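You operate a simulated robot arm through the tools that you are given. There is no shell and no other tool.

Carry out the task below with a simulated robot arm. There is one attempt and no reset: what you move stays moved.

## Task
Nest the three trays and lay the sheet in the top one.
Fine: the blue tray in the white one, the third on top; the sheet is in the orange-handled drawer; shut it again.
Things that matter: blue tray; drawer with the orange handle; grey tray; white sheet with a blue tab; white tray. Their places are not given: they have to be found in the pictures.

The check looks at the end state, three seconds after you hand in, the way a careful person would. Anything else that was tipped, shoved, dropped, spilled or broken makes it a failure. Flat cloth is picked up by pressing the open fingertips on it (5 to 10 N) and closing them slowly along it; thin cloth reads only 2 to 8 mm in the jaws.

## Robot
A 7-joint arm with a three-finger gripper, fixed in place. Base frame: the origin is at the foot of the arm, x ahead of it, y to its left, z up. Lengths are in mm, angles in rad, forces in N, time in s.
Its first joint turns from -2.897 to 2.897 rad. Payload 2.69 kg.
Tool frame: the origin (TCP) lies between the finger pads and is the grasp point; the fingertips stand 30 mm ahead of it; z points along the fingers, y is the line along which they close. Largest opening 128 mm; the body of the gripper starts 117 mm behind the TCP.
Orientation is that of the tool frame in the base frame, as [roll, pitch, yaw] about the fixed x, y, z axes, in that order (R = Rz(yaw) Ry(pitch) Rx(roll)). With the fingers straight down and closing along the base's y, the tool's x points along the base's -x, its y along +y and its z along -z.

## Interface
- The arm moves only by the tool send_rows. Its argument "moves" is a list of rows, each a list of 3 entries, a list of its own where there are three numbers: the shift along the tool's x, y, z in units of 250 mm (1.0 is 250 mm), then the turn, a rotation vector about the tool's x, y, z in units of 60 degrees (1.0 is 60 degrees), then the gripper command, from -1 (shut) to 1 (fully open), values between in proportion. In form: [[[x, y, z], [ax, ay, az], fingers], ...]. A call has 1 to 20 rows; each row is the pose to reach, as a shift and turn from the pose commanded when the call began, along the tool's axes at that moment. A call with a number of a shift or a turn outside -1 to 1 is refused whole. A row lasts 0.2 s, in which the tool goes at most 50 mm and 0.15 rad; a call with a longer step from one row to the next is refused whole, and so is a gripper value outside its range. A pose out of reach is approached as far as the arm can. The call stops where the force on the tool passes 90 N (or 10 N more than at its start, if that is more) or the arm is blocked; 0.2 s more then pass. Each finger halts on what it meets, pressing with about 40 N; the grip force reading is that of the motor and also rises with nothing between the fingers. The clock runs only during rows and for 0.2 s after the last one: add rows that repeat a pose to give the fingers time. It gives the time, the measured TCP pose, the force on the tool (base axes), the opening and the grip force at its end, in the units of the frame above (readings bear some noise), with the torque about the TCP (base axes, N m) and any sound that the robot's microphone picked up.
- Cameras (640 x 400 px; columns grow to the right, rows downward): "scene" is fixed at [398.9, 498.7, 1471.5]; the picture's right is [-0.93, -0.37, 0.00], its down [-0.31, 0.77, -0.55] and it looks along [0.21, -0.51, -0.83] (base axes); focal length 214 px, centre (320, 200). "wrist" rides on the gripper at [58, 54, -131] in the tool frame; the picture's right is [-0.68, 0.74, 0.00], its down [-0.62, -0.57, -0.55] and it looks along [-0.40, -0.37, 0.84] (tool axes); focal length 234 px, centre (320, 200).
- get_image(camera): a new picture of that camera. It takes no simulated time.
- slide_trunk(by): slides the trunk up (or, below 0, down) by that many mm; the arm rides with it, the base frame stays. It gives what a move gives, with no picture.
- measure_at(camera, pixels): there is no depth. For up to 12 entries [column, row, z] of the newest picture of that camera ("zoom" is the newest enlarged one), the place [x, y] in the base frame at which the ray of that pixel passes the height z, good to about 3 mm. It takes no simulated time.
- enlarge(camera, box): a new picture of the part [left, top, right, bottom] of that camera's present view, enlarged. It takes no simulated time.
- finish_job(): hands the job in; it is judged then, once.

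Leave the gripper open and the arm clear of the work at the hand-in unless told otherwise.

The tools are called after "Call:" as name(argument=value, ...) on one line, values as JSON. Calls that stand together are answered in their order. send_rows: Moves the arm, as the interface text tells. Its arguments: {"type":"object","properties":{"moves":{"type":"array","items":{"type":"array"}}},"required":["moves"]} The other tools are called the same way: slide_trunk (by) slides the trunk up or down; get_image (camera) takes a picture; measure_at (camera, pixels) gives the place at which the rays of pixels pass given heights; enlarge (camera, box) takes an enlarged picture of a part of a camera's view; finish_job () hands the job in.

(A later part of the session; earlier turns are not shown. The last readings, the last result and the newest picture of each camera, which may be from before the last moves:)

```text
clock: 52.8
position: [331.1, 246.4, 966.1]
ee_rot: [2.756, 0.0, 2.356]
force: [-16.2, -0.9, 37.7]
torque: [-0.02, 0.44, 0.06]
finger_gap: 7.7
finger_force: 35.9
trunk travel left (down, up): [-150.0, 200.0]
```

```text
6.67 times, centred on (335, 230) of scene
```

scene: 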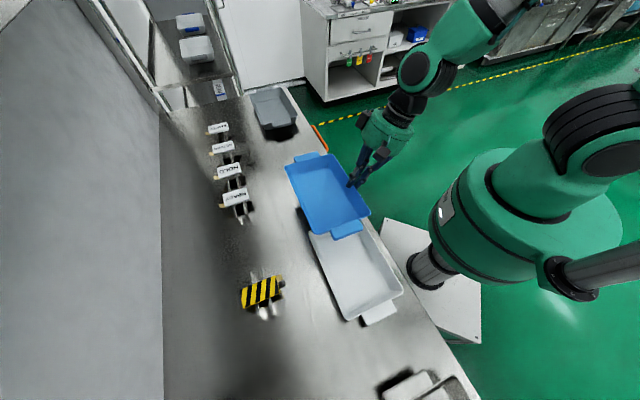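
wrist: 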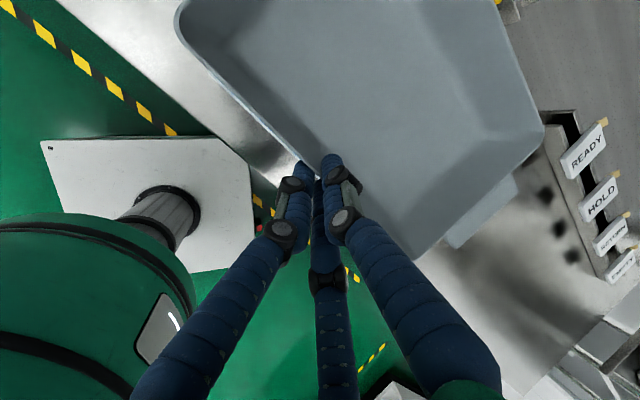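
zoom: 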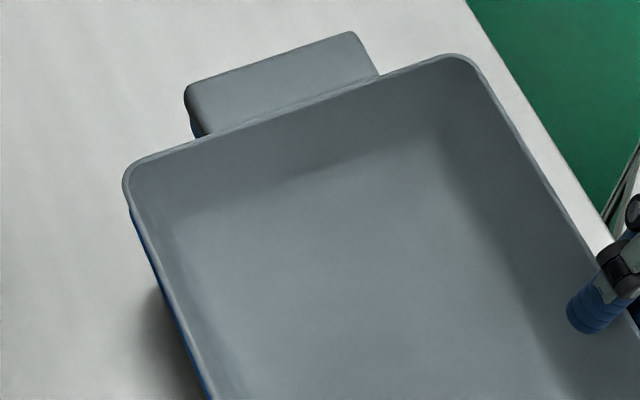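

A contact force of 38 N appeared, so the fingertips have met the rim below. I'll back up 3 mm to relieve it and check before releasing.

Call:
send_rows(moves=[[[0, 0.0045, -0.0111], [0, 0, 0], -1], [[0, 0.0045, -0.0111], [0, 0, 0], -1]])

Call:
enlarge(camera="scene", box=[290, 190, 440, 335])

```text
clock: 53.4
position: [333.2, 245.7, 967.7]
ee_rot: [2.76, -0.001, 2.355]
force: [0.9, -0.3, -2.0]
torque: [-0.15, 0.16, 0.0]
finger_gap: 7.7
finger_force: 35.7
trunk travel left (down, up): [-150.0, 200.0]
```

```text
2.76 times, centred on (365, 262) of scene
```

zoom: 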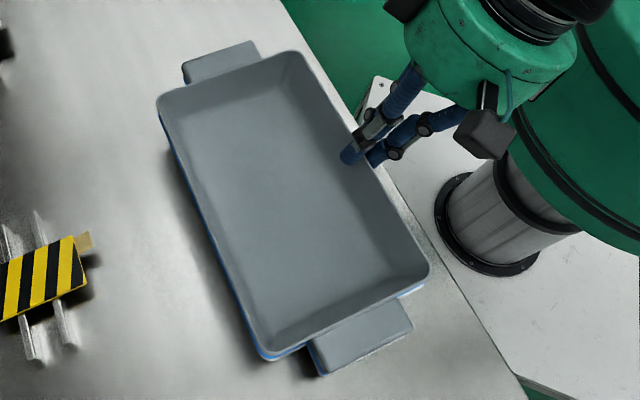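

Back to only the tray's weight. I'll release with a small retreat, as before.

Call:
send_rows(moves=[[[0, 0, -0.004], [0, 0, 0], -0.86], [[0, 0, -0.016], [0, 0, 0], -0.74], [[0, 0, -0.024], [0, 0, 0], -0.65], [[0, 0, -0.024], [0, 0, 0], -0.65]])

Call:
enlarge(camera="scene", box=[290, 190, 440, 335])

Call:
get_image(camera="wrist")

```text
clock: 54.4
position: [329.9, 245.6, 973.5]
ee_rot: [2.757, 0.001, 2.355]
force: [0.2, -0.5, 0.7]
torque: [0.0, -0.01, -0.01]
finger_gap: 22.5
finger_force: 0.1
trunk travel left (down, up): [-150.0, 200.0]
```

```text
2.76 times, centred on (365, 262) of scene
```

zoom: 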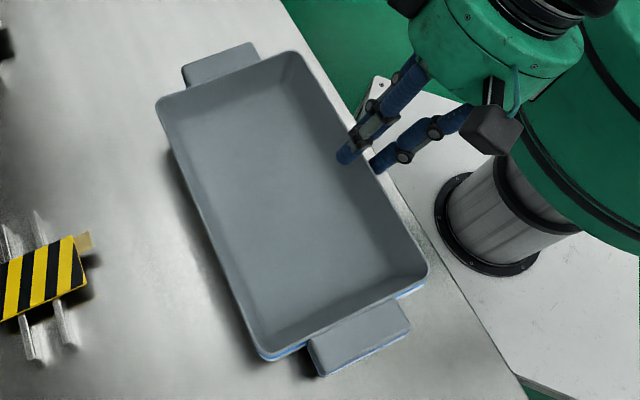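

```text
taken
```

wrist: 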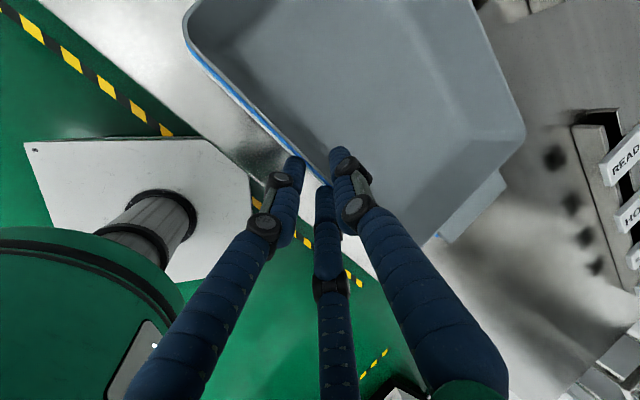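

The grey tray has dropped into the blue one. I'll retreat and inspect the stack.

Call:
send_rows(moves=[[[0, 0, -0.06], [0, 0, 0], -0.65], [[0, 0, -0.15], [0, 0, 0], -0.5], [[0, 0, -0.3], [0, 0, 0], -0.3], [[0, 0, -0.45], [0, 0, 0], 0], [[0, 0, -0.45], [0, 0, 0], 0]])

Call:
get_image(camera="wrist")

Call:
enlarge(camera="scene", box=[295, 200, 425, 335])

Call:
enlarge(camera="wrist", box=[220, 0, 480, 190])

```text
clock: 55.6
position: [299.6, 215.6, 1076.9]
ee_rot: [2.758, 0.001, 2.357]
force: [-0.2, 0.0, 0.2]
torque: [0.02, -0.01, 0.03]
finger_gap: 64.1
finger_force: 0.0
trunk travel left (down, up): [-150.0, 200.0]
```

```text
taken
```

wrist: 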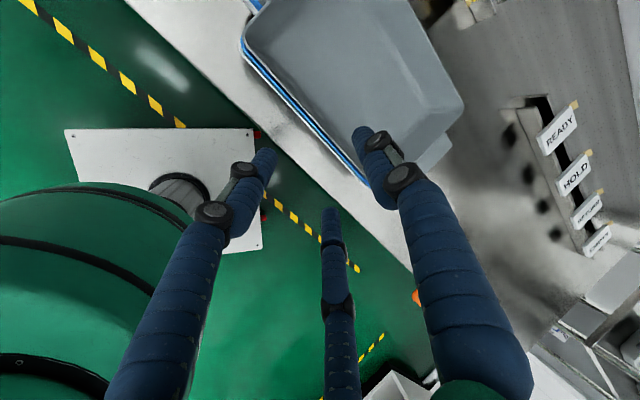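

```text
2.96 times, centred on (360, 268) of scene
```

zoom: 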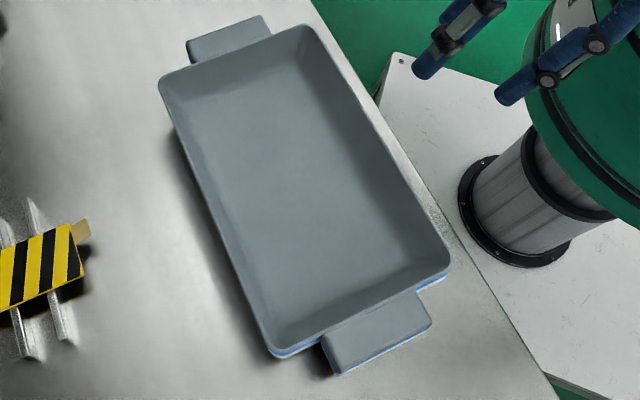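

```text
2.11 times, centred on (350, 95) of wrist
```

zoom: 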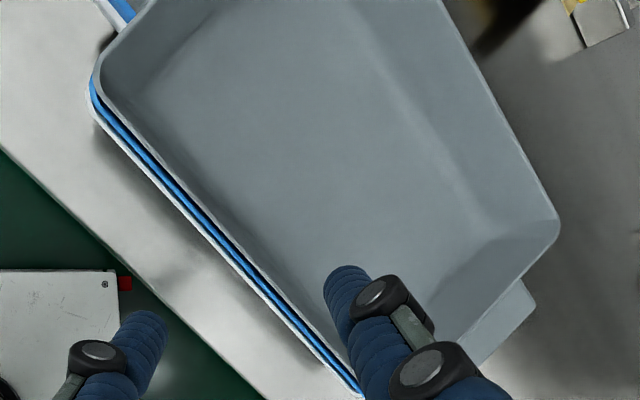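

I'll enlarge the front rims to check whether the three rims are evenly spaced and level.

Call:
enlarge(camera="wrist", box=[230, 20, 330, 110])

Call:
enlarge(camera="wrist", box=[290, 90, 390, 200])

Call:
enlarge(camera="scene", box=[340, 270, 420, 330])

Call:
enlarge(camera="scene", box=[295, 200, 375, 260])

```text
4.44 times, centred on (280, 65) of wrist
```

zoom: 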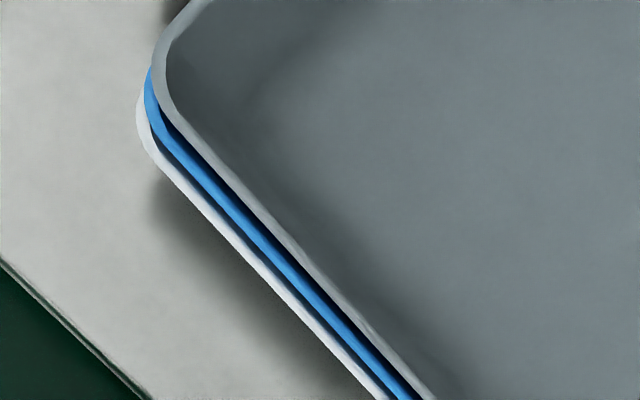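

```text
3.64 times, centred on (340, 145) of wrist
```

zoom: 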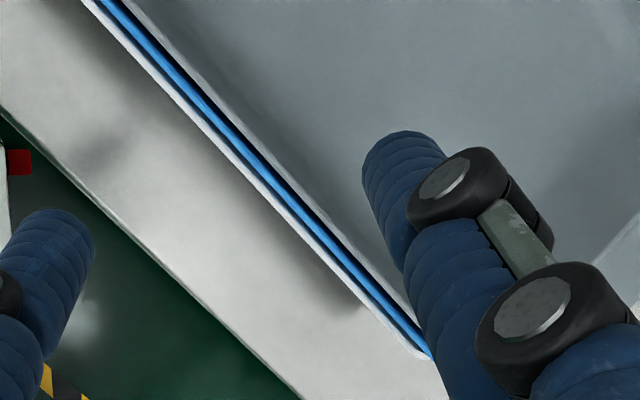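

```text
6.67 times, centred on (380, 300) of scene
```

zoom: 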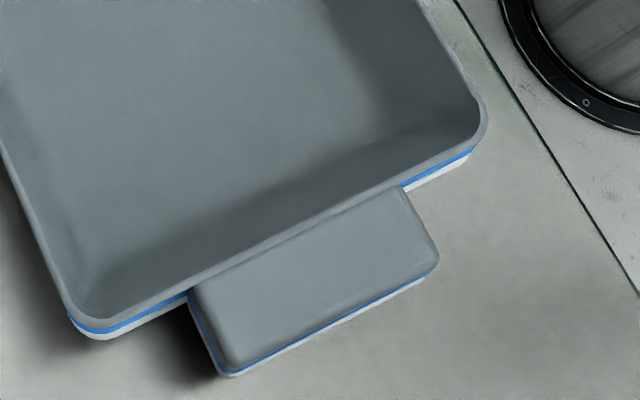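

```text
6.67 times, centred on (335, 230) of scene
```

zoom: 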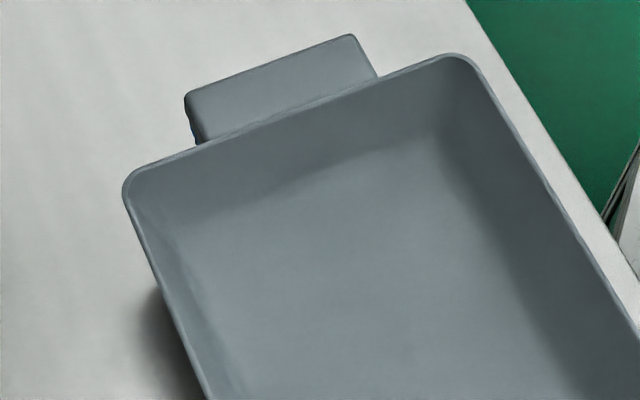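

The three rims are evenly spaced and parallel, so the nest is good. Now the drawer: I'll straighten the tool to vertical and travel along the bench to view the orange handle.

Call:
send_rows(moves=[[[-0.15, 0, 0], [0.12, 0, 0], 0], [[-0.3, 0, 0], [0.245, 0, 0], 0], [[-0.46, 0, 0], [0.367, 0, 0], 0], [[-0.62, 0, 0], [0.367, 0, 0], 0], [[-0.78, 0, 0], [0.367, 0, 0], 0], [[-0.92, 0, 0], [0.367, 0, 0], 0], [[-0.92, 0, 0], [0.367, 0, 0], 0]])

```text
clock: 57.2
position: [460.6, 52.0, 1077.4]
ee_rot: [-3.141, 0.0, 2.355]
force: [0.9, 0.0, -0.9]
torque: [0.03, 0.06, -0.02]
finger_gap: 64.0
finger_force: 0.0
trunk travel left (down, up): [-150.0, 200.0]
```

The tool is vertical. I'll go on to a viewing position behind the handle.

Call:
send_rows(moves=[[[-0.15, 0.05, 0.02], [0, 0, 0], 0], [[-0.3, 0.1, 0.04], [0, 0, 0], 0], [[-0.46, 0.15, 0.07], [0, 0, 0], 0], [[-0.62, 0.2, 0.07], [0, 0, 0], 0], [[-0.76, 0.25, 0.07], [0, 0, 0], 0], [[-0.88, 0.29, 0.07], [0, 0, 0], 0], [[-0.88, 0.29, 0.07], [0, 0, 0], 0]])

Call:
get_image(camera="wrist")

Call:
get_image(camera="scene")

```text
clock: 58.8
position: [669.3, -51.7, 1061.2]
ee_rot: [-3.139, 0.0, 2.357]
force: [0.2, 0.0, -0.4]
torque: [0.04, 0.02, 0.01]
finger_gap: 64.0
finger_force: 0.2
trunk travel left (down, up): [-150.0, 200.0]
```

```text
taken
```

wrist: 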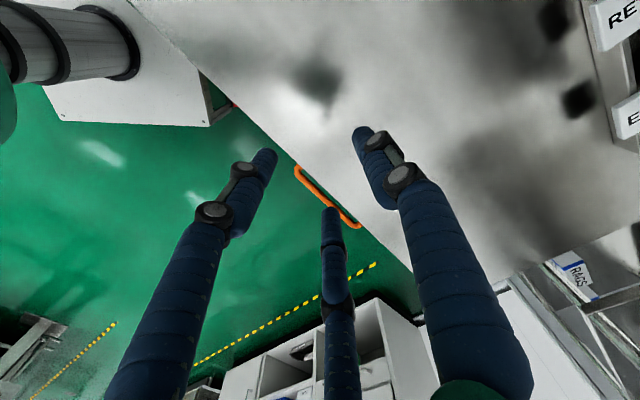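

```text
taken
```

scene: 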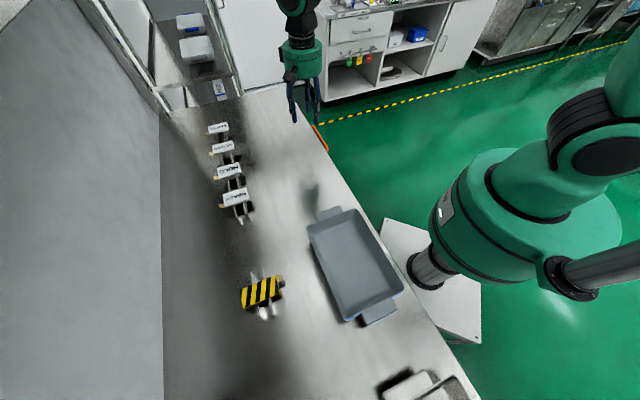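

The handle is visible at about (297,170) to (357,225) in the wrist view. I'll enlarge it.

Call:
enlarge(camera="wrist", box=[270, 140, 390, 240])

Call:
enlarge(camera="scene", box=[280, 90, 360, 170])

```text
4.00 times, centred on (330, 190) of wrist
```

zoom: 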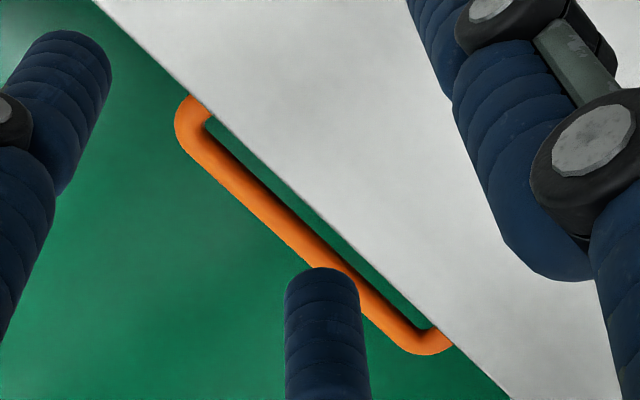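

```text
5.00 times, centred on (320, 130) of scene
```

zoom: 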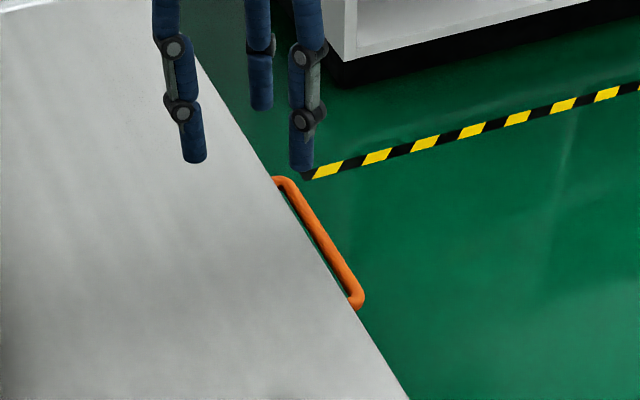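

I'll triangulate the two corner bends of the bar.

Call:
measure_at(camera="zoom", pixels=[[356, 297, 800], [356, 297, 880], [287, 184, 800], [287, 184, 880], [320, 240, 800], [320, 240, 880], [357, 308, 870], [272, 177, 870]])

Call:
measure_at(camera="wrist", pixels=[[297.5, 172, 800], [297.5, 172, 880], [355, 226, 800], [355, 226, 880], [322, 196, 800], [322, 196, 880], [330, 182, 880], [360, 213, 880]])

```text
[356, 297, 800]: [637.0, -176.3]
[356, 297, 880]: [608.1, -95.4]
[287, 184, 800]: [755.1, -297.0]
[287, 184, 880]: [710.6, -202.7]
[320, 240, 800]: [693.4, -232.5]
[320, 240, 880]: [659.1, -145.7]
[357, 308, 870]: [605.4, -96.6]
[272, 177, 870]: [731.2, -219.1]
```

```text
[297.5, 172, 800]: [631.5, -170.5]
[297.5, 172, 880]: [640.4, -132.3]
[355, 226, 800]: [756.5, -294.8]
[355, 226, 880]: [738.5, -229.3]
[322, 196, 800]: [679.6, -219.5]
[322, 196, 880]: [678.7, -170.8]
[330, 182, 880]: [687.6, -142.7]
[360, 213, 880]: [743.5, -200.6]
```

The bar lies at z≈807 from (633,-166) to (754,-291): n≈329, centre m≈-652, well outside the bench edge (n≈368). I'll move above its centre with a 36 mm opening, tips still above bench height.

Call:
send_rows(moves=[[[-0.09, -0.07, 0.05], [0, 0, 0], 0], [[-0.19, -0.14, 0.12], [0, 0, 0], -0.2], [[-0.29, -0.22, 0.2], [0, 0, 0], -0.44], [[-0.39, -0.3, 0.3], [0, 0, 0], -0.44], [[-0.49, -0.37, 0.4], [0, 0, 0], -0.44], [[-0.569, -0.431, 0.5], [0, 0, 0], -0.44], [[-0.569, -0.431, 0.524], [0, 0, 0], -0.44], [[-0.569, -0.431, 0.524], [0, 0, 0], -0.44]])

Call:
get_image(camera="wrist")

Call:
enlarge(camera="scene", box=[270, 80, 370, 170])

```text
clock: 60.6
position: [693.4, -227.9, 930.6]
ee_rot: [-3.139, -0.001, 2.358]
force: [0.5, -0.1, -0.1]
torque: [0.02, -0.01, -0.01]
finger_gap: 35.9
finger_force: 0.0
trunk travel left (down, up): [-150.0, 200.0]
```

```text
taken
```

wrist: 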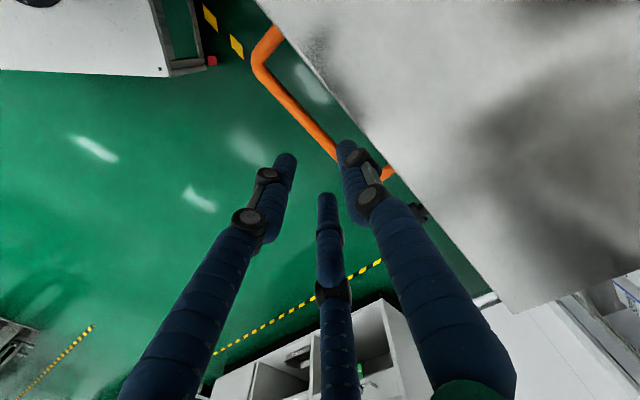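

```text
4.44 times, centred on (320, 125) of scene
```

zoom: 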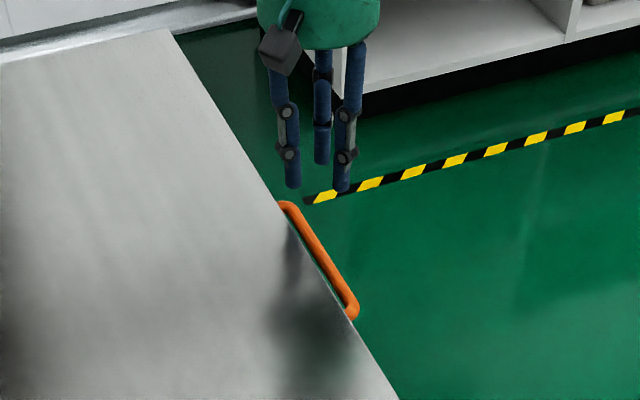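

I'll measure the bar and bench edge again from this closer wrist view.

Call:
measure_at(camera="wrist", pixels=[[264, 62, 807], [264, 62, 850], [290, 98, 807], [318, 132, 807], [335, 150, 807], [390, 175, 807], [320, 72, 886], [370, 130, 886], [340, 95, 886], [415, 210, 807]])

Call:
enlarge(camera="wrist", box=[240, 10, 440, 230])

```text
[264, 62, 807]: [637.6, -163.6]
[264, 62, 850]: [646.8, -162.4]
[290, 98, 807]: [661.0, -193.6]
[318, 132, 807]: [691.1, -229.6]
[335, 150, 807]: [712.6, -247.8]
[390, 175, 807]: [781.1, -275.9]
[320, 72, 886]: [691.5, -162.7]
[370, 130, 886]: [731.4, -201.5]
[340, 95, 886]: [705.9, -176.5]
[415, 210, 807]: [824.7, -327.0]
```

```text
1.82 times, centred on (340, 120) of wrist
```

zoom: 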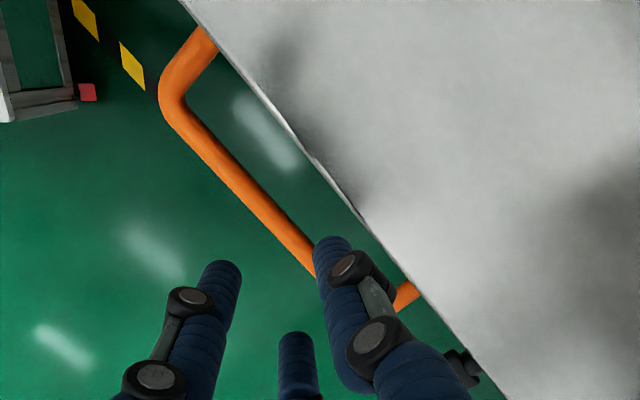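

The bar is at n≈328.5 and the bench edge at n≈374, so the inner finger has room. I'll descend so the bar sits between the pads (TCP z≈804).

Call:
send_rows(moves=[[[0, 0, 0.12], [0, 0, 0], -0.44], [[0, 0, 0.24], [0, 0, 0], -0.44], [[0, 0, 0.34], [0, 0, 0], -0.44], [[0, 0, 0.42], [0, 0, 0], -0.44], [[0, 0, 0.48], [0, 0, 0], -0.44], [[0, 0, 0.507], [0, 0, 0], -0.44], [[0, 0, 0.507], [0, 0, 0], -0.44]])

Call:
get_image(camera="wrist")

Call:
enlarge(camera="scene", box=[270, 80, 370, 170])

```text
clock: 61.7
position: [691.3, -233.5, 824.6]
ee_rot: [3.141, 0.005, 2.354]
force: [-17.4, -14.1, 0.9]
torque: [-0.09, 0.47, -0.34]
finger_gap: 45.4
finger_force: 5.3
trunk travel left (down, up): [-150.0, 200.0]
stopped in row 5: the force on the tool passed its limit at 159 N (the readings are from after the stop); the commanded pose is now the measured one
```

```text
taken
```

wrist: 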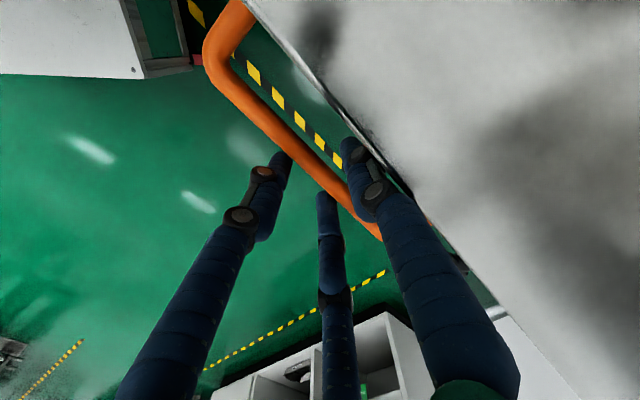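

```text
4.44 times, centred on (320, 125) of scene
```

zoom: 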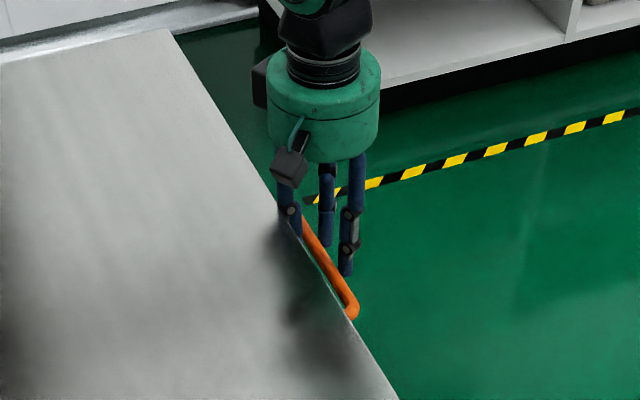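

The descent stopped on contact: force toward −n and the gap forced to 45 mm, so a fingertip met the bar. I'll raise 60 mm first to free it, then re-measure the bar.

Call:
send_rows(moves=[[[0, 0, -0.05], [0, 0, 0], -0.3], [[0, 0, -0.12], [0, 0, 0], -0.3], [[0, 0, -0.2], [0, 0, 0], -0.3], [[0, 0, -0.28], [0, 0, 0], -0.3], [[0, 0, -0.28], [0, 0, 0], -0.3]])

Call:
get_image(camera="wrist")

Call:
enlarge(camera="wrist", box=[220, 0, 440, 240])

Call:
enlarge(camera="scene", box=[285, 100, 345, 165])

```text
clock: 62.9
position: [696.4, -232.5, 896.1]
ee_rot: [3.141, 0.007, 2.354]
force: [-0.2, -0.2, 0.6]
torque: [-0.03, -0.02, 0.0]
finger_gap: 44.7
finger_force: 0.0
trunk travel left (down, up): [-150.0, 200.0]
```

```text
taken
```

wrist: 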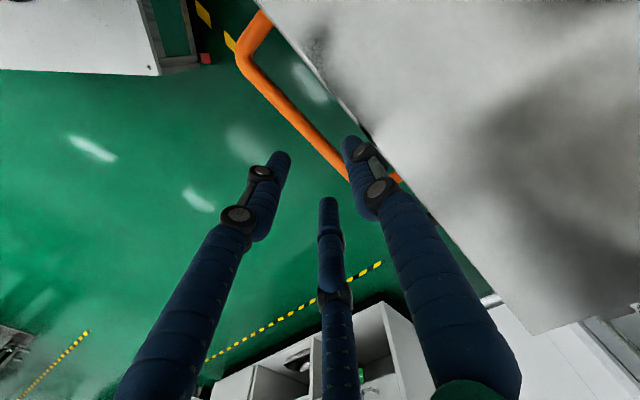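

```text
1.67 times, centred on (330, 120) of wrist
```

zoom: 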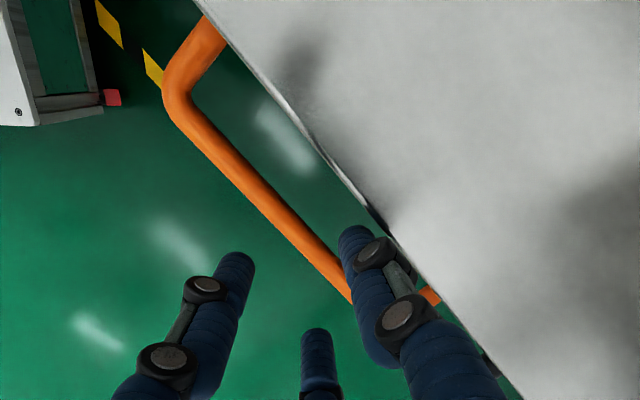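

```text
6.15 times, centred on (315, 132) of scene
```

zoom: 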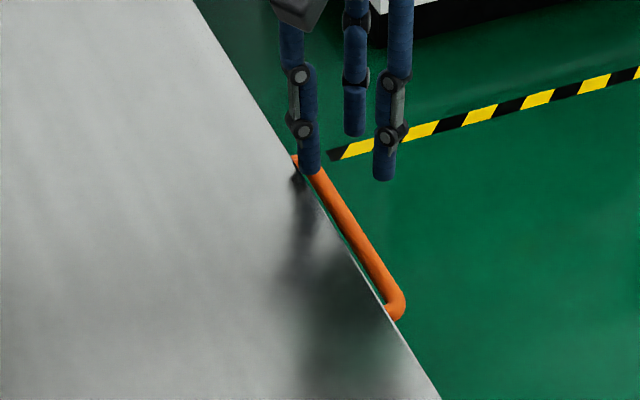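

Call:
measure_at(camera="wrist", pixels=[[243, 54, 780], [243, 54, 830], [288, 111, 780], [288, 111, 830], [324, 147, 780], [324, 147, 830], [330, 80, 886], [350, 105, 886]])

Call:
measure_at(camera="zoom", pixels=[[395, 300, 780], [395, 300, 830], [360, 245, 780], [360, 245, 830], [330, 195, 780], [330, 195, 830]])

```text
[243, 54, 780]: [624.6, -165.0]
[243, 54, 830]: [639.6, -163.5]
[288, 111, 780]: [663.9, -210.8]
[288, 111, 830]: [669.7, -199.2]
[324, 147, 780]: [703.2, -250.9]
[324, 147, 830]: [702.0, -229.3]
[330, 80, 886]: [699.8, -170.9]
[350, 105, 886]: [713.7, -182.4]
```

```text
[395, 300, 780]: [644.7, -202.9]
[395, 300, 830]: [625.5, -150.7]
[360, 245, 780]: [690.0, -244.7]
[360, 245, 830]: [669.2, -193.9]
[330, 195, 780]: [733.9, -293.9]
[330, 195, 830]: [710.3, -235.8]
```

The wrist views show the gripper is really a centric three-finger one: the +y finger is alone, and the other two sit at ±x on the −y side and reach inward. The outer pair therefore struck the bar. I'll shift 6 mm outward (n≈322), open to 46 mm, and descend slowly.

Call:
send_rows(moves=[[[0, -0.0244, 0], [0, 0, 0], -0.28], [[0, -0.0244, 0.05], [0, 0, 0], -0.28], [[0, -0.0244, 0.12], [0, 0, 0], -0.28], [[0, -0.0244, 0.18], [0, 0, 0], -0.28], [[0, -0.0244, 0.22], [0, 0, 0], -0.28], [[0, -0.0244, 0.22], [0, 0, 0], -0.28]])

Call:
get_image(camera="wrist")

Call:
enlarge(camera="wrist", box=[220, 80, 440, 240])

```text
clock: 64.3
position: [691.6, -237.6, 840.8]
ee_rot: [3.14, 0.007, 2.353]
force: [0.5, -0.5, 0.0]
torque: [0.01, -0.02, -0.02]
finger_gap: 46.0
finger_force: 0.1
trunk travel left (down, up): [-150.0, 200.0]
```

```text
taken
```

wrist: 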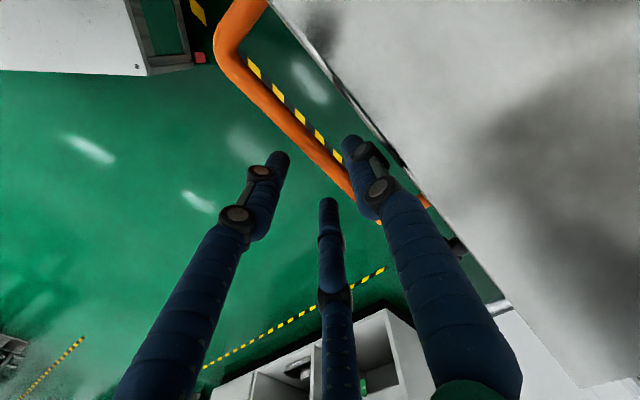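

```text
2.50 times, centred on (330, 160) of wrist
```

zoom: 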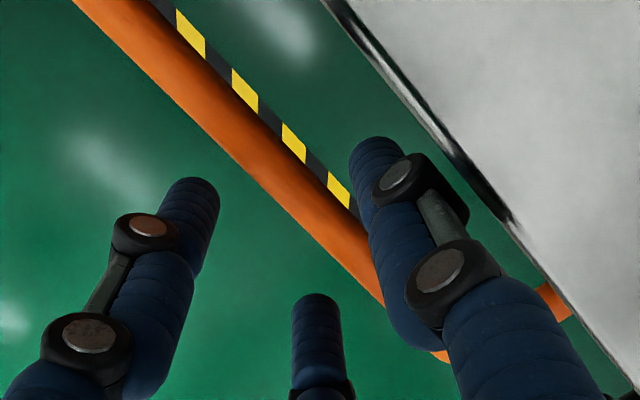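

The bar lies between the +y finger and the outer pair. I'll continue down 38 mm slowly.

Call:
send_rows(moves=[[[0, 0, 0.03], [0, 0, 0], -0.28], [[0, 0, 0.06], [0, 0, 0], -0.28], [[0, 0, 0.09], [0, 0, 0], -0.28], [[0, 0, 0.12], [0, 0, 0], -0.28], [[0, 0, 0.15], [0, 0, 0], -0.28], [[0, 0, 0.15], [0, 0, 0], -0.28]])

Call:
enlarge(camera="wrist", box=[220, 80, 440, 240])

```text
clock: 65.7
position: [691.6, -236.7, 803.4]
ee_rot: [-3.14, 0.005, 2.353]
force: [0.3, 0.1, 0.2]
torque: [0.0, 0.01, 0.01]
finger_gap: 46.1
finger_force: 0.1
trunk travel left (down, up): [-150.0, 200.0]
```

```text
2.50 times, centred on (330, 160) of wrist
```

zoom: 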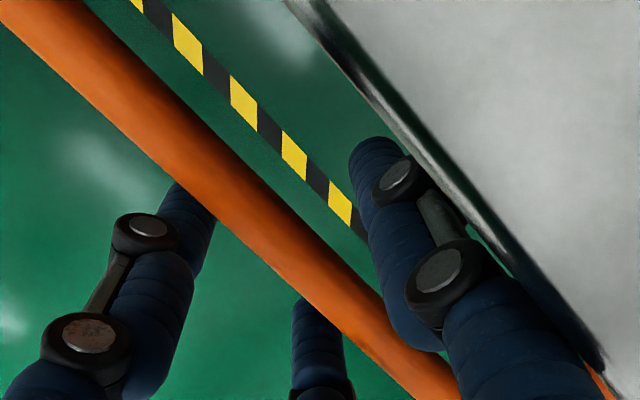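

The bar is now between the fingers at z=803 with no contact. I'll close gently on it.

Call:
send_rows(moves=[[[0, 0, 0], [0, 0, 0], -0.45], [[0, 0, 0], [0, 0, 0], -0.6], [[0, 0, 0], [0, 0, 0], -0.75], [[0, 0, 0], [0, 0, 0], -0.9], [[0, 0, 0], [0, 0, 0], -1], [[0, 0, 0], [0, 0, 0], -1]])

Call:
enlarge(camera="wrist", box=[220, 80, 440, 240])

```text
clock: 67.1
position: [691.1, -237.1, 802.9]
ee_rot: [3.142, 0.003, 2.351]
force: [3.1, 2.2, -2.1]
torque: [-0.05, -0.05, -0.22]
finger_gap: 21.4
finger_force: 45.0
trunk travel left (down, up): [-150.0, 200.0]
```

```text
2.50 times, centred on (330, 160) of wrist
```

zoom: 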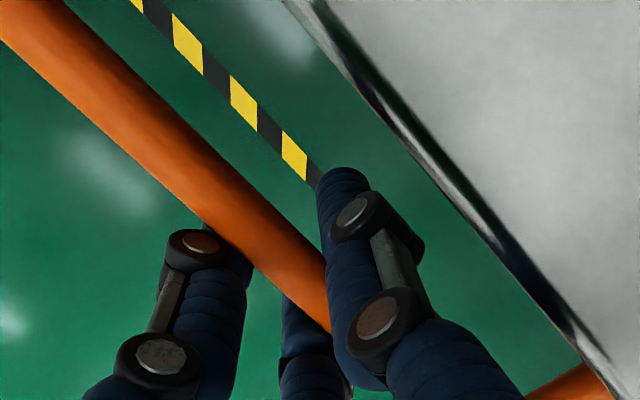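

The bar is gripped (gap 21 mm, 45 N). I'll pull the drawer slowly 60 mm outward (−n) and read the force.

Call:
send_rows(moves=[[[0, -0.02, 0], [0, 0, 0], -1], [[0, -0.06, 0], [0, 0, 0], -1], [[0, -0.11, 0], [0, 0, 0], -1], [[0, -0.16, 0], [0, 0, 0], -1], [[0, -0.21, 0], [0, 0, 0], -1], [[0, -0.24, 0], [0, 0, 0], -1], [[0, -0.24, 0], [0, 0, 0], -1]])

Call:
get_image(camera="wrist")

Call:
enlarge(camera="scene", box=[270, 80, 390, 180])

```text
clock: 68.7
position: [648.3, -280.1, 802.2]
ee_rot: [-3.141, 0.007, 2.353]
force: [-0.2, -0.8, 2.8]
torque: [0.2, 0.23, -0.29]
finger_gap: 21.3
finger_force: 45.1
trunk travel left (down, up): [-150.0, 200.0]
```

```text
taken
```

wrist: 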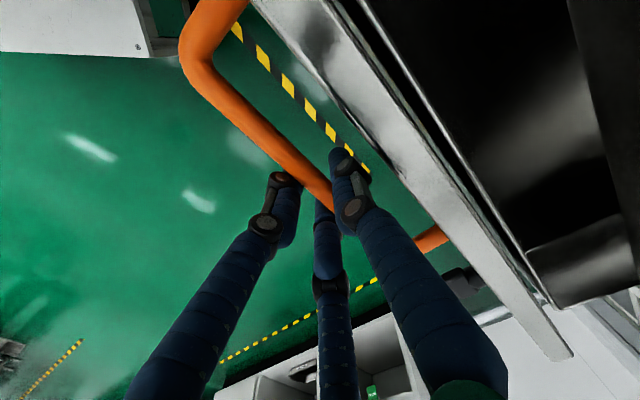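

```text
4.00 times, centred on (330, 130) of scene
```

zoom: 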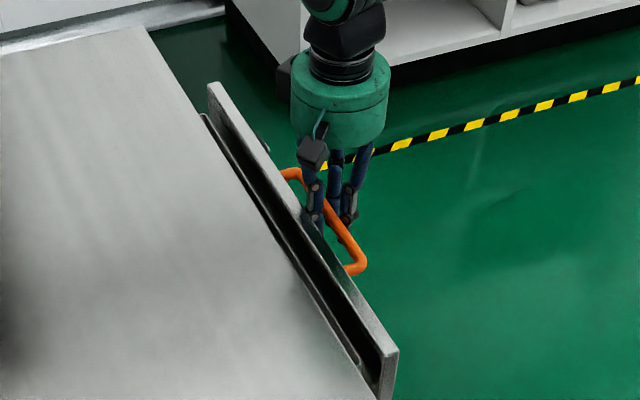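

The drawer opens freely with its front about 60 mm out. I'll pull another 130 mm.

Call:
send_rows(moves=[[[0, -0.03, 0], [0, 0, 0], -1], [[0, -0.09, 0], [0, 0, 0], -1], [[0, -0.16, 0], [0, 0, 0], -1], [[0, -0.23, 0], [0, 0, 0], -1], [[0, -0.3, 0], [0, 0, 0], -1], [[0, -0.37, 0], [0, 0, 0], -1], [[0, -0.44, 0], [0, 0, 0], -1], [[0, -0.49, 0], [0, 0, 0], -1], [[0, -0.52, 0], [0, 0, 0], -1], [[0, -0.52, 0], [0, 0, 0], -1]])

Call:
get_image(camera="wrist")

Call:
enlarge(camera="scene", box=[270, 70, 430, 190])

```text
clock: 70.9
position: [556.9, -371.3, 803.5]
ee_rot: [3.141, 0.007, 2.355]
force: [2.6, -1.4, 11.9]
torque: [0.1, 0.15, -0.29]
finger_gap: 21.4
finger_force: 44.7
trunk travel left (down, up): [-150.0, 200.0]
```

```text
taken
```

wrist: 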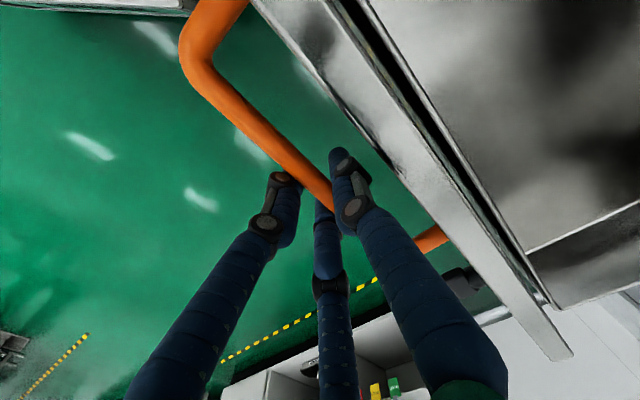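

```text
3.33 times, centred on (350, 130) of scene
```

zoom: 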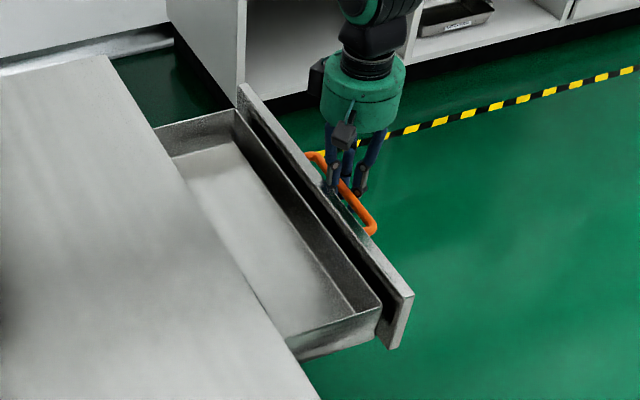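

No sheet is visible yet; it must be further back. I'll pull another 100 mm.

Call:
send_rows(moves=[[[0, -0.03, 0], [0, 0, 0], -1], [[0, -0.09, 0], [0, 0, 0], -1], [[0, -0.16, 0], [0, 0, 0], -1], [[0, -0.23, 0], [0, 0, 0], -1], [[0, -0.3, 0], [0, 0, 0], -1], [[0, -0.36, 0], [0, 0, 0], -1], [[0, -0.4, 0], [0, 0, 0], -1], [[0, -0.4, 0], [0, 0, 0], -1]])

Call:
get_image(camera="wrist")

Call:
enlarge(camera="scene", box=[270, 70, 430, 190])

```text
clock: 72.7
position: [486.6, -441.4, 801.5]
ee_rot: [3.141, 0.008, 2.353]
force: [10.3, -12.2, 15.5]
torque: [-0.11, -0.09, -0.36]
finger_gap: 21.5
finger_force: 44.6
trunk travel left (down, up): [-150.0, 200.0]
```

```text
taken
```

wrist: 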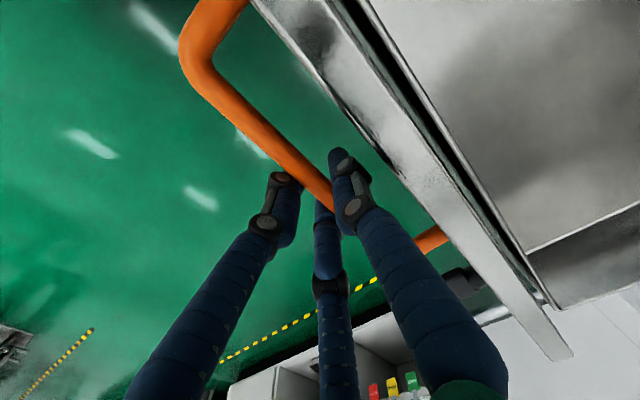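

```text
3.33 times, centred on (350, 130) of scene
```

zoom: 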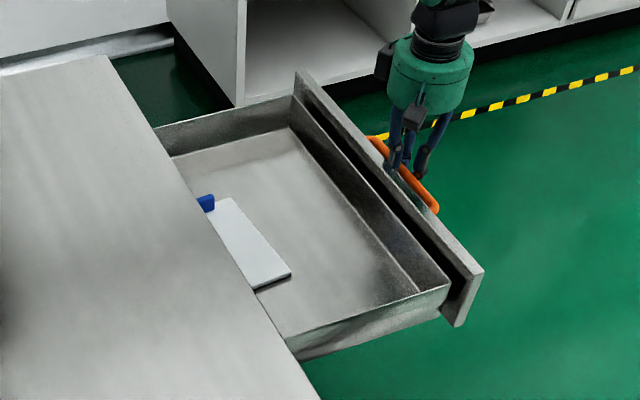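

The white sheet with its blue tab appears at the back of the drawer, still partly under the bench. I'll pull 90 mm more while easing the small side and vertical forces.

Call:
send_rows(moves=[[[-0.004, -0.02, -0.004], [0, 0, 0], -1], [[-0.008, -0.08, -0.008], [0, 0, 0], -1], [[-0.009, -0.15, -0.008], [0, 0, 0], -1], [[-0.01, -0.22, -0.008], [0, 0, 0], -1], [[-0.011, -0.29, -0.008], [0, 0, 0], -1], [[-0.012, -0.34, -0.008], [0, 0, 0], -1], [[-0.012, -0.36, -0.008], [0, 0, 0], -1], [[-0.012, -0.36, -0.008], [0, 0, 0], -1]])

Call:
get_image(camera="wrist")

Call:
enlarge(camera="scene", box=[270, 70, 430, 190])

```text
clock: 73.3
position: [481.5, -446.6, 801.7]
ee_rot: [3.141, 0.004, 2.358]
force: [29.5, 22.6, -7.1]
torque: [0.05, 0.3, -0.26]
finger_gap: 21.8
finger_force: 44.9
trunk travel left (down, up): [-150.0, 200.0]
stopped in row 3: the force on the tool passed its limit at 96 N (the readings are from after the stop); the commanded pose is now the measured one
```

```text
taken
```

wrist: 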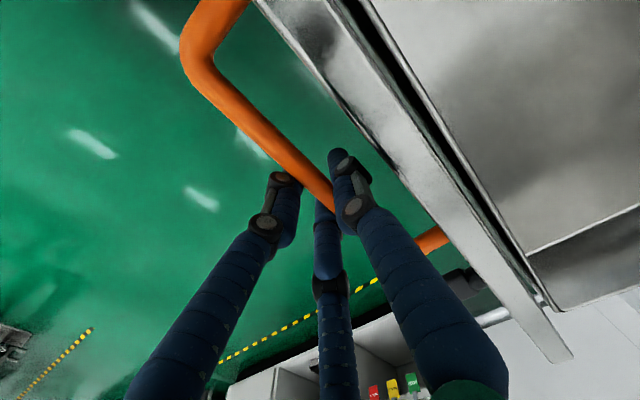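

```text
3.33 times, centred on (350, 130) of scene
```

zoom: 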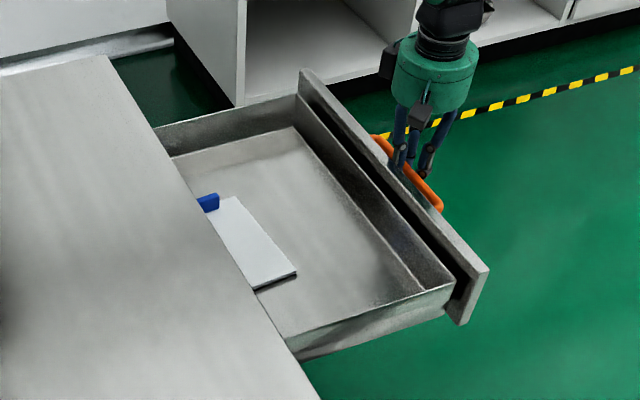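

The drawer has reached its stop, about 297 mm out. I'll open the fingers to 46 mm, then rise straight up off the bar.

Call:
send_rows(moves=[[[0, 0, 0], [0, 0, 0], -0.6], [[0, 0, 0], [0, 0, 0], -0.28], [[0, 0, 0], [0, 0, 0], -0.28], [[0, 0, -0.04], [0, 0, 0], -0.28], [[0, 0, -0.12], [0, 0, 0], -0.28], [[0, 0, -0.25], [0, 0, 0], -0.28], [[0, 0, -0.4], [0, 0, 0], -0.28], [[0, 0, -0.56], [0, 0, 0], -0.28], [[0, 0, -0.7], [0, 0, 0], -0.28], [[0, 0, -0.8], [0, 0, 0], -0.28], [[0, 0, -0.8], [0, 0, 0], -0.28]])

Call:
get_image(camera="wrist")

Call:
enlarge(camera="scene", box=[270, 70, 430, 190])

```text
clock: 75.7
position: [477.7, -447.8, 1003.4]
ee_rot: [3.139, 0.002, 2.358]
force: [-1.2, 0.2, 0.2]
torque: [-0.03, -0.04, -0.02]
finger_gap: 46.3
finger_force: 0.0
trunk travel left (down, up): [-150.0, 200.0]
```

```text
taken
```

wrist: 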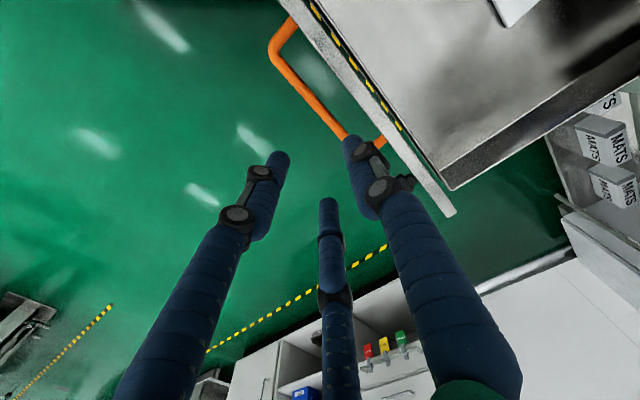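

```text
3.33 times, centred on (350, 130) of scene
```

zoom: 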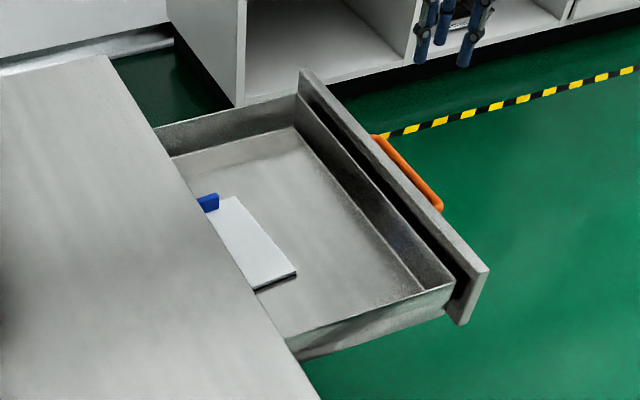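

I'll zoom on the sheet in the scene view to understand its shape and tab.

Call:
enlarge(camera="scene", box=[310, 110, 370, 165])

Call:
enlarge(camera="wrist", box=[400, 0, 640, 150])

```text
7.27 times, centred on (340, 138) of scene
```

zoom: 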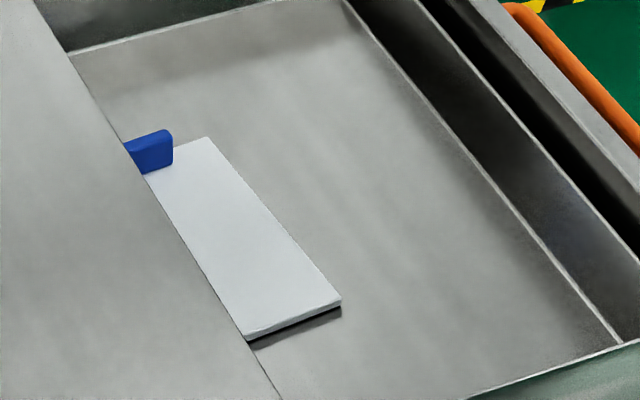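

```text
2.67 times, centred on (520, 75) of wrist
```

zoom: 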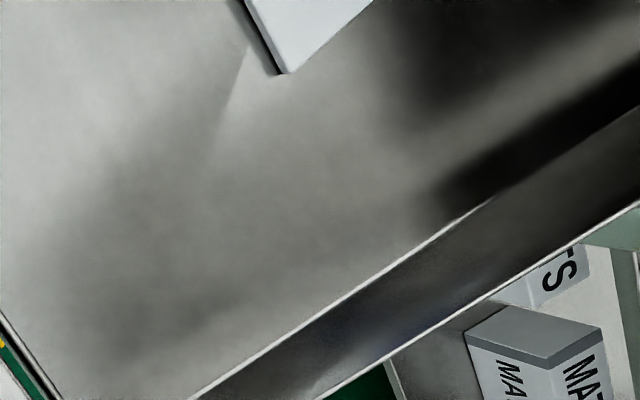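

The sheet is a thin board lying on the drawer floor, with an upright blue tab at its −m edge. I'll move over the drawer and turn the tool −90° so the wrist camera looks back under the bench edge.

Call:
send_rows(moves=[[[0.04, 0.08, 0.01], [0, 0, -0.125], -0.28], [[0.08, 0.16, 0.03], [0, 0, -0.25], -0.28], [[0.12, 0.24, 0.05], [0, 0, -0.375], -0.28], [[0.16, 0.32, 0.07], [0, 0, -0.5], -0.28], [[0.2, 0.4, 0.09], [0, 0, -0.625], -0.28], [[0.22, 0.44, 0.1], [0, 0, -0.75], -0.28], [[0.22, 0.44, 0.1], [0, 0, -0.75], -0.28]])

Call:
send_rows(moves=[[[-0.025, 0.08, 0.02], [0, 0, -0.125], -0.28], [[-0.05, 0.16, 0.04], [0, 0, -0.25], -0.28], [[-0.075, 0.24, 0.06], [0, 0, -0.375], -0.28], [[-0.1, 0.32, 0.08], [0, 0, -0.5], -0.28], [[-0.125, 0.4, 0.1], [0, 0, -0.625], -0.28], [[-0.147, 0.458, 0.1], [0, 0, -0.75], -0.28], [[-0.147, 0.458, 0.1], [0, 0, -0.75], -0.28]])

Call:
get_image(camera="wrist")

Call:
get_image(camera="scene")

```text
clock: 77.3
position: [517.9, -332.3, 977.8]
ee_rot: [-3.14, 0.006, -3.139]
force: [-0.3, 0.3, 0.0]
torque: [-0.02, 0.01, -0.02]
finger_gap: 46.2
finger_force: 0.1
trunk travel left (down, up): [-150.0, 200.0]
```

```text
clock: 78.9
position: [554.7, -217.5, 953.6]
ee_rot: [-3.139, 0.002, -2.356]
force: [-0.3, 0.5, 0.0]
torque: [-0.03, 0.01, 0.01]
finger_gap: 46.2
finger_force: 0.1
trunk travel left (down, up): [-150.0, 200.0]
```

```text
taken
```

wrist: 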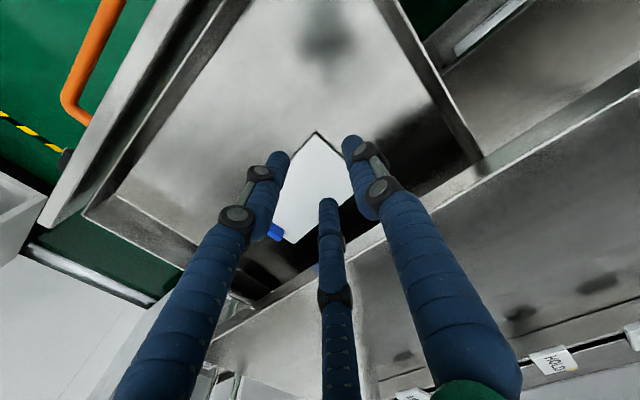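

```text
taken
```

scene: 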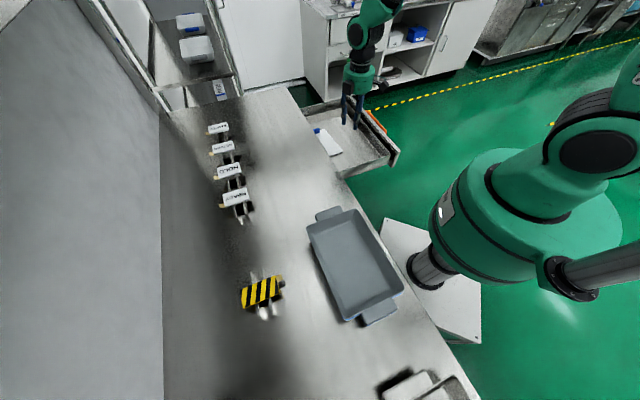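

The sheet shows at (310,190) with the tab near (275,232). I'll enlarge.

Call:
enlarge(camera="wrist", box=[230, 110, 400, 260])

```text
2.67 times, centred on (315, 185) of wrist
```

zoom: 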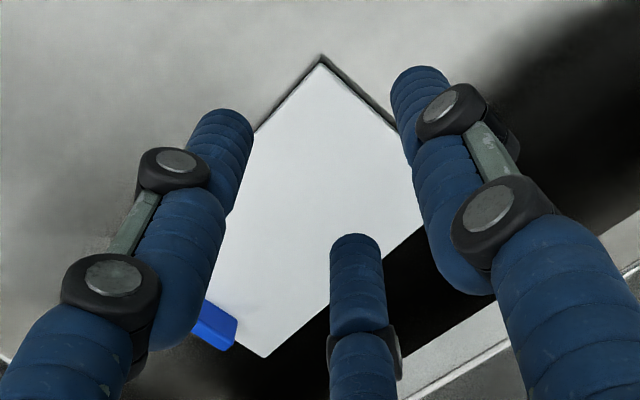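

I'll triangulate the sheet's near corner, seen at scene (342.8,152.2) and wrist (315.8,131.4), and measure the others.

Call:
measure_at(camera="scene", pixels=[[342.75, 152.2, 720], [342.75, 152.2, 800], [324.9, 129.5, 720], [324.9, 129.5, 800], [319.6, 129.5, 720], [319.6, 129.5, 800]])

Call:
measure_at(camera="zoom", pixels=[[322, 57, 720], [322, 57, 800], [265, 357, 720], [265, 357, 800], [430, 218, 720], [430, 218, 800], [236, 322, 760], [215, 340, 760], [205, 302, 760]])

```text
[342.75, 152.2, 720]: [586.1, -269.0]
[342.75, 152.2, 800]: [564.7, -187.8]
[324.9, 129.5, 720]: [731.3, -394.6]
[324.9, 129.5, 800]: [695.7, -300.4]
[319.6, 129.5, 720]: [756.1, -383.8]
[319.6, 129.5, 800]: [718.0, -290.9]
```

```text
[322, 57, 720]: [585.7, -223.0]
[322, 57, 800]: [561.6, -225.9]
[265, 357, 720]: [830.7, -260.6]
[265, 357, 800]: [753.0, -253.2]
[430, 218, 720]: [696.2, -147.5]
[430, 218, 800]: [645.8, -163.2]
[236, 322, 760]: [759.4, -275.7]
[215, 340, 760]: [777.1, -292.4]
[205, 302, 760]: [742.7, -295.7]
```

The sheet top is at z≈764, roughly 115×175 mm. The blue tab stands near its −m edge, about (757,-290). I'll move nearly above the tab for an unobstructed view.

Call:
send_rows(moves=[[[-0.06, -0.14, 0], [0, 0, 0], -0.28], [[-0.13, -0.29, 0], [0, 0, 0], -0.28], [[-0.2, -0.44, 0], [0, 0, 0], -0.28], [[-0.27, -0.59, 0], [0, 0, 0], -0.28], [[-0.34, -0.74, 0], [0, 0, 0], -0.28], [[-0.4, -0.86, 0], [0, 0, 0], -0.28], [[-0.4, -0.86, 0], [0, 0, 0], -0.28]])

Call:
get_image(camera="wrist")

Call:
enlarge(camera="wrist", box=[220, 20, 420, 170])

```text
clock: 80.5
position: [776.2, -300.7, 953.4]
ee_rot: [-3.14, 0.001, -2.355]
force: [-0.2, 0.2, -0.4]
torque: [0.05, 0.01, 0.02]
finger_gap: 45.9
finger_force: 0.0
trunk travel left (down, up): [-150.0, 200.0]
```

```text
taken
```

wrist: 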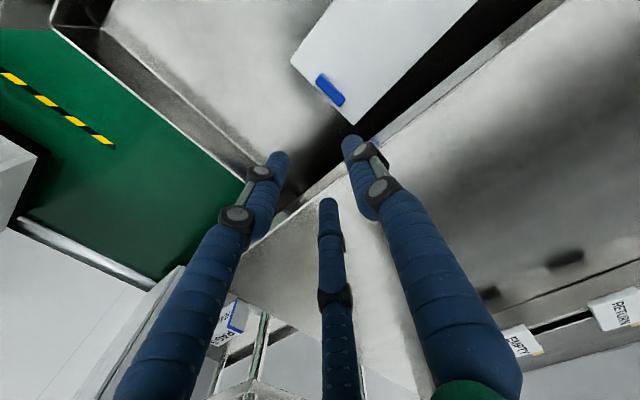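

```text
2.67 times, centred on (320, 95) of wrist
```

zoom: 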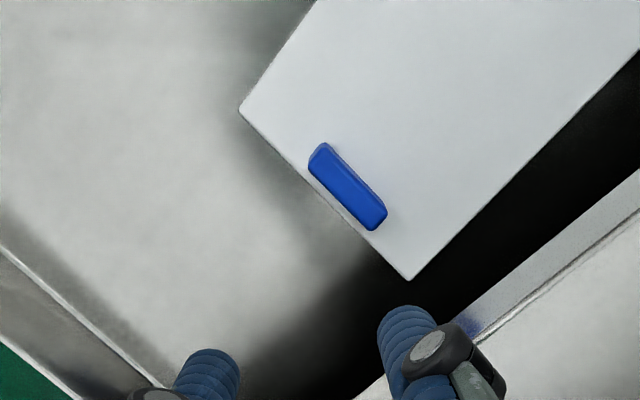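

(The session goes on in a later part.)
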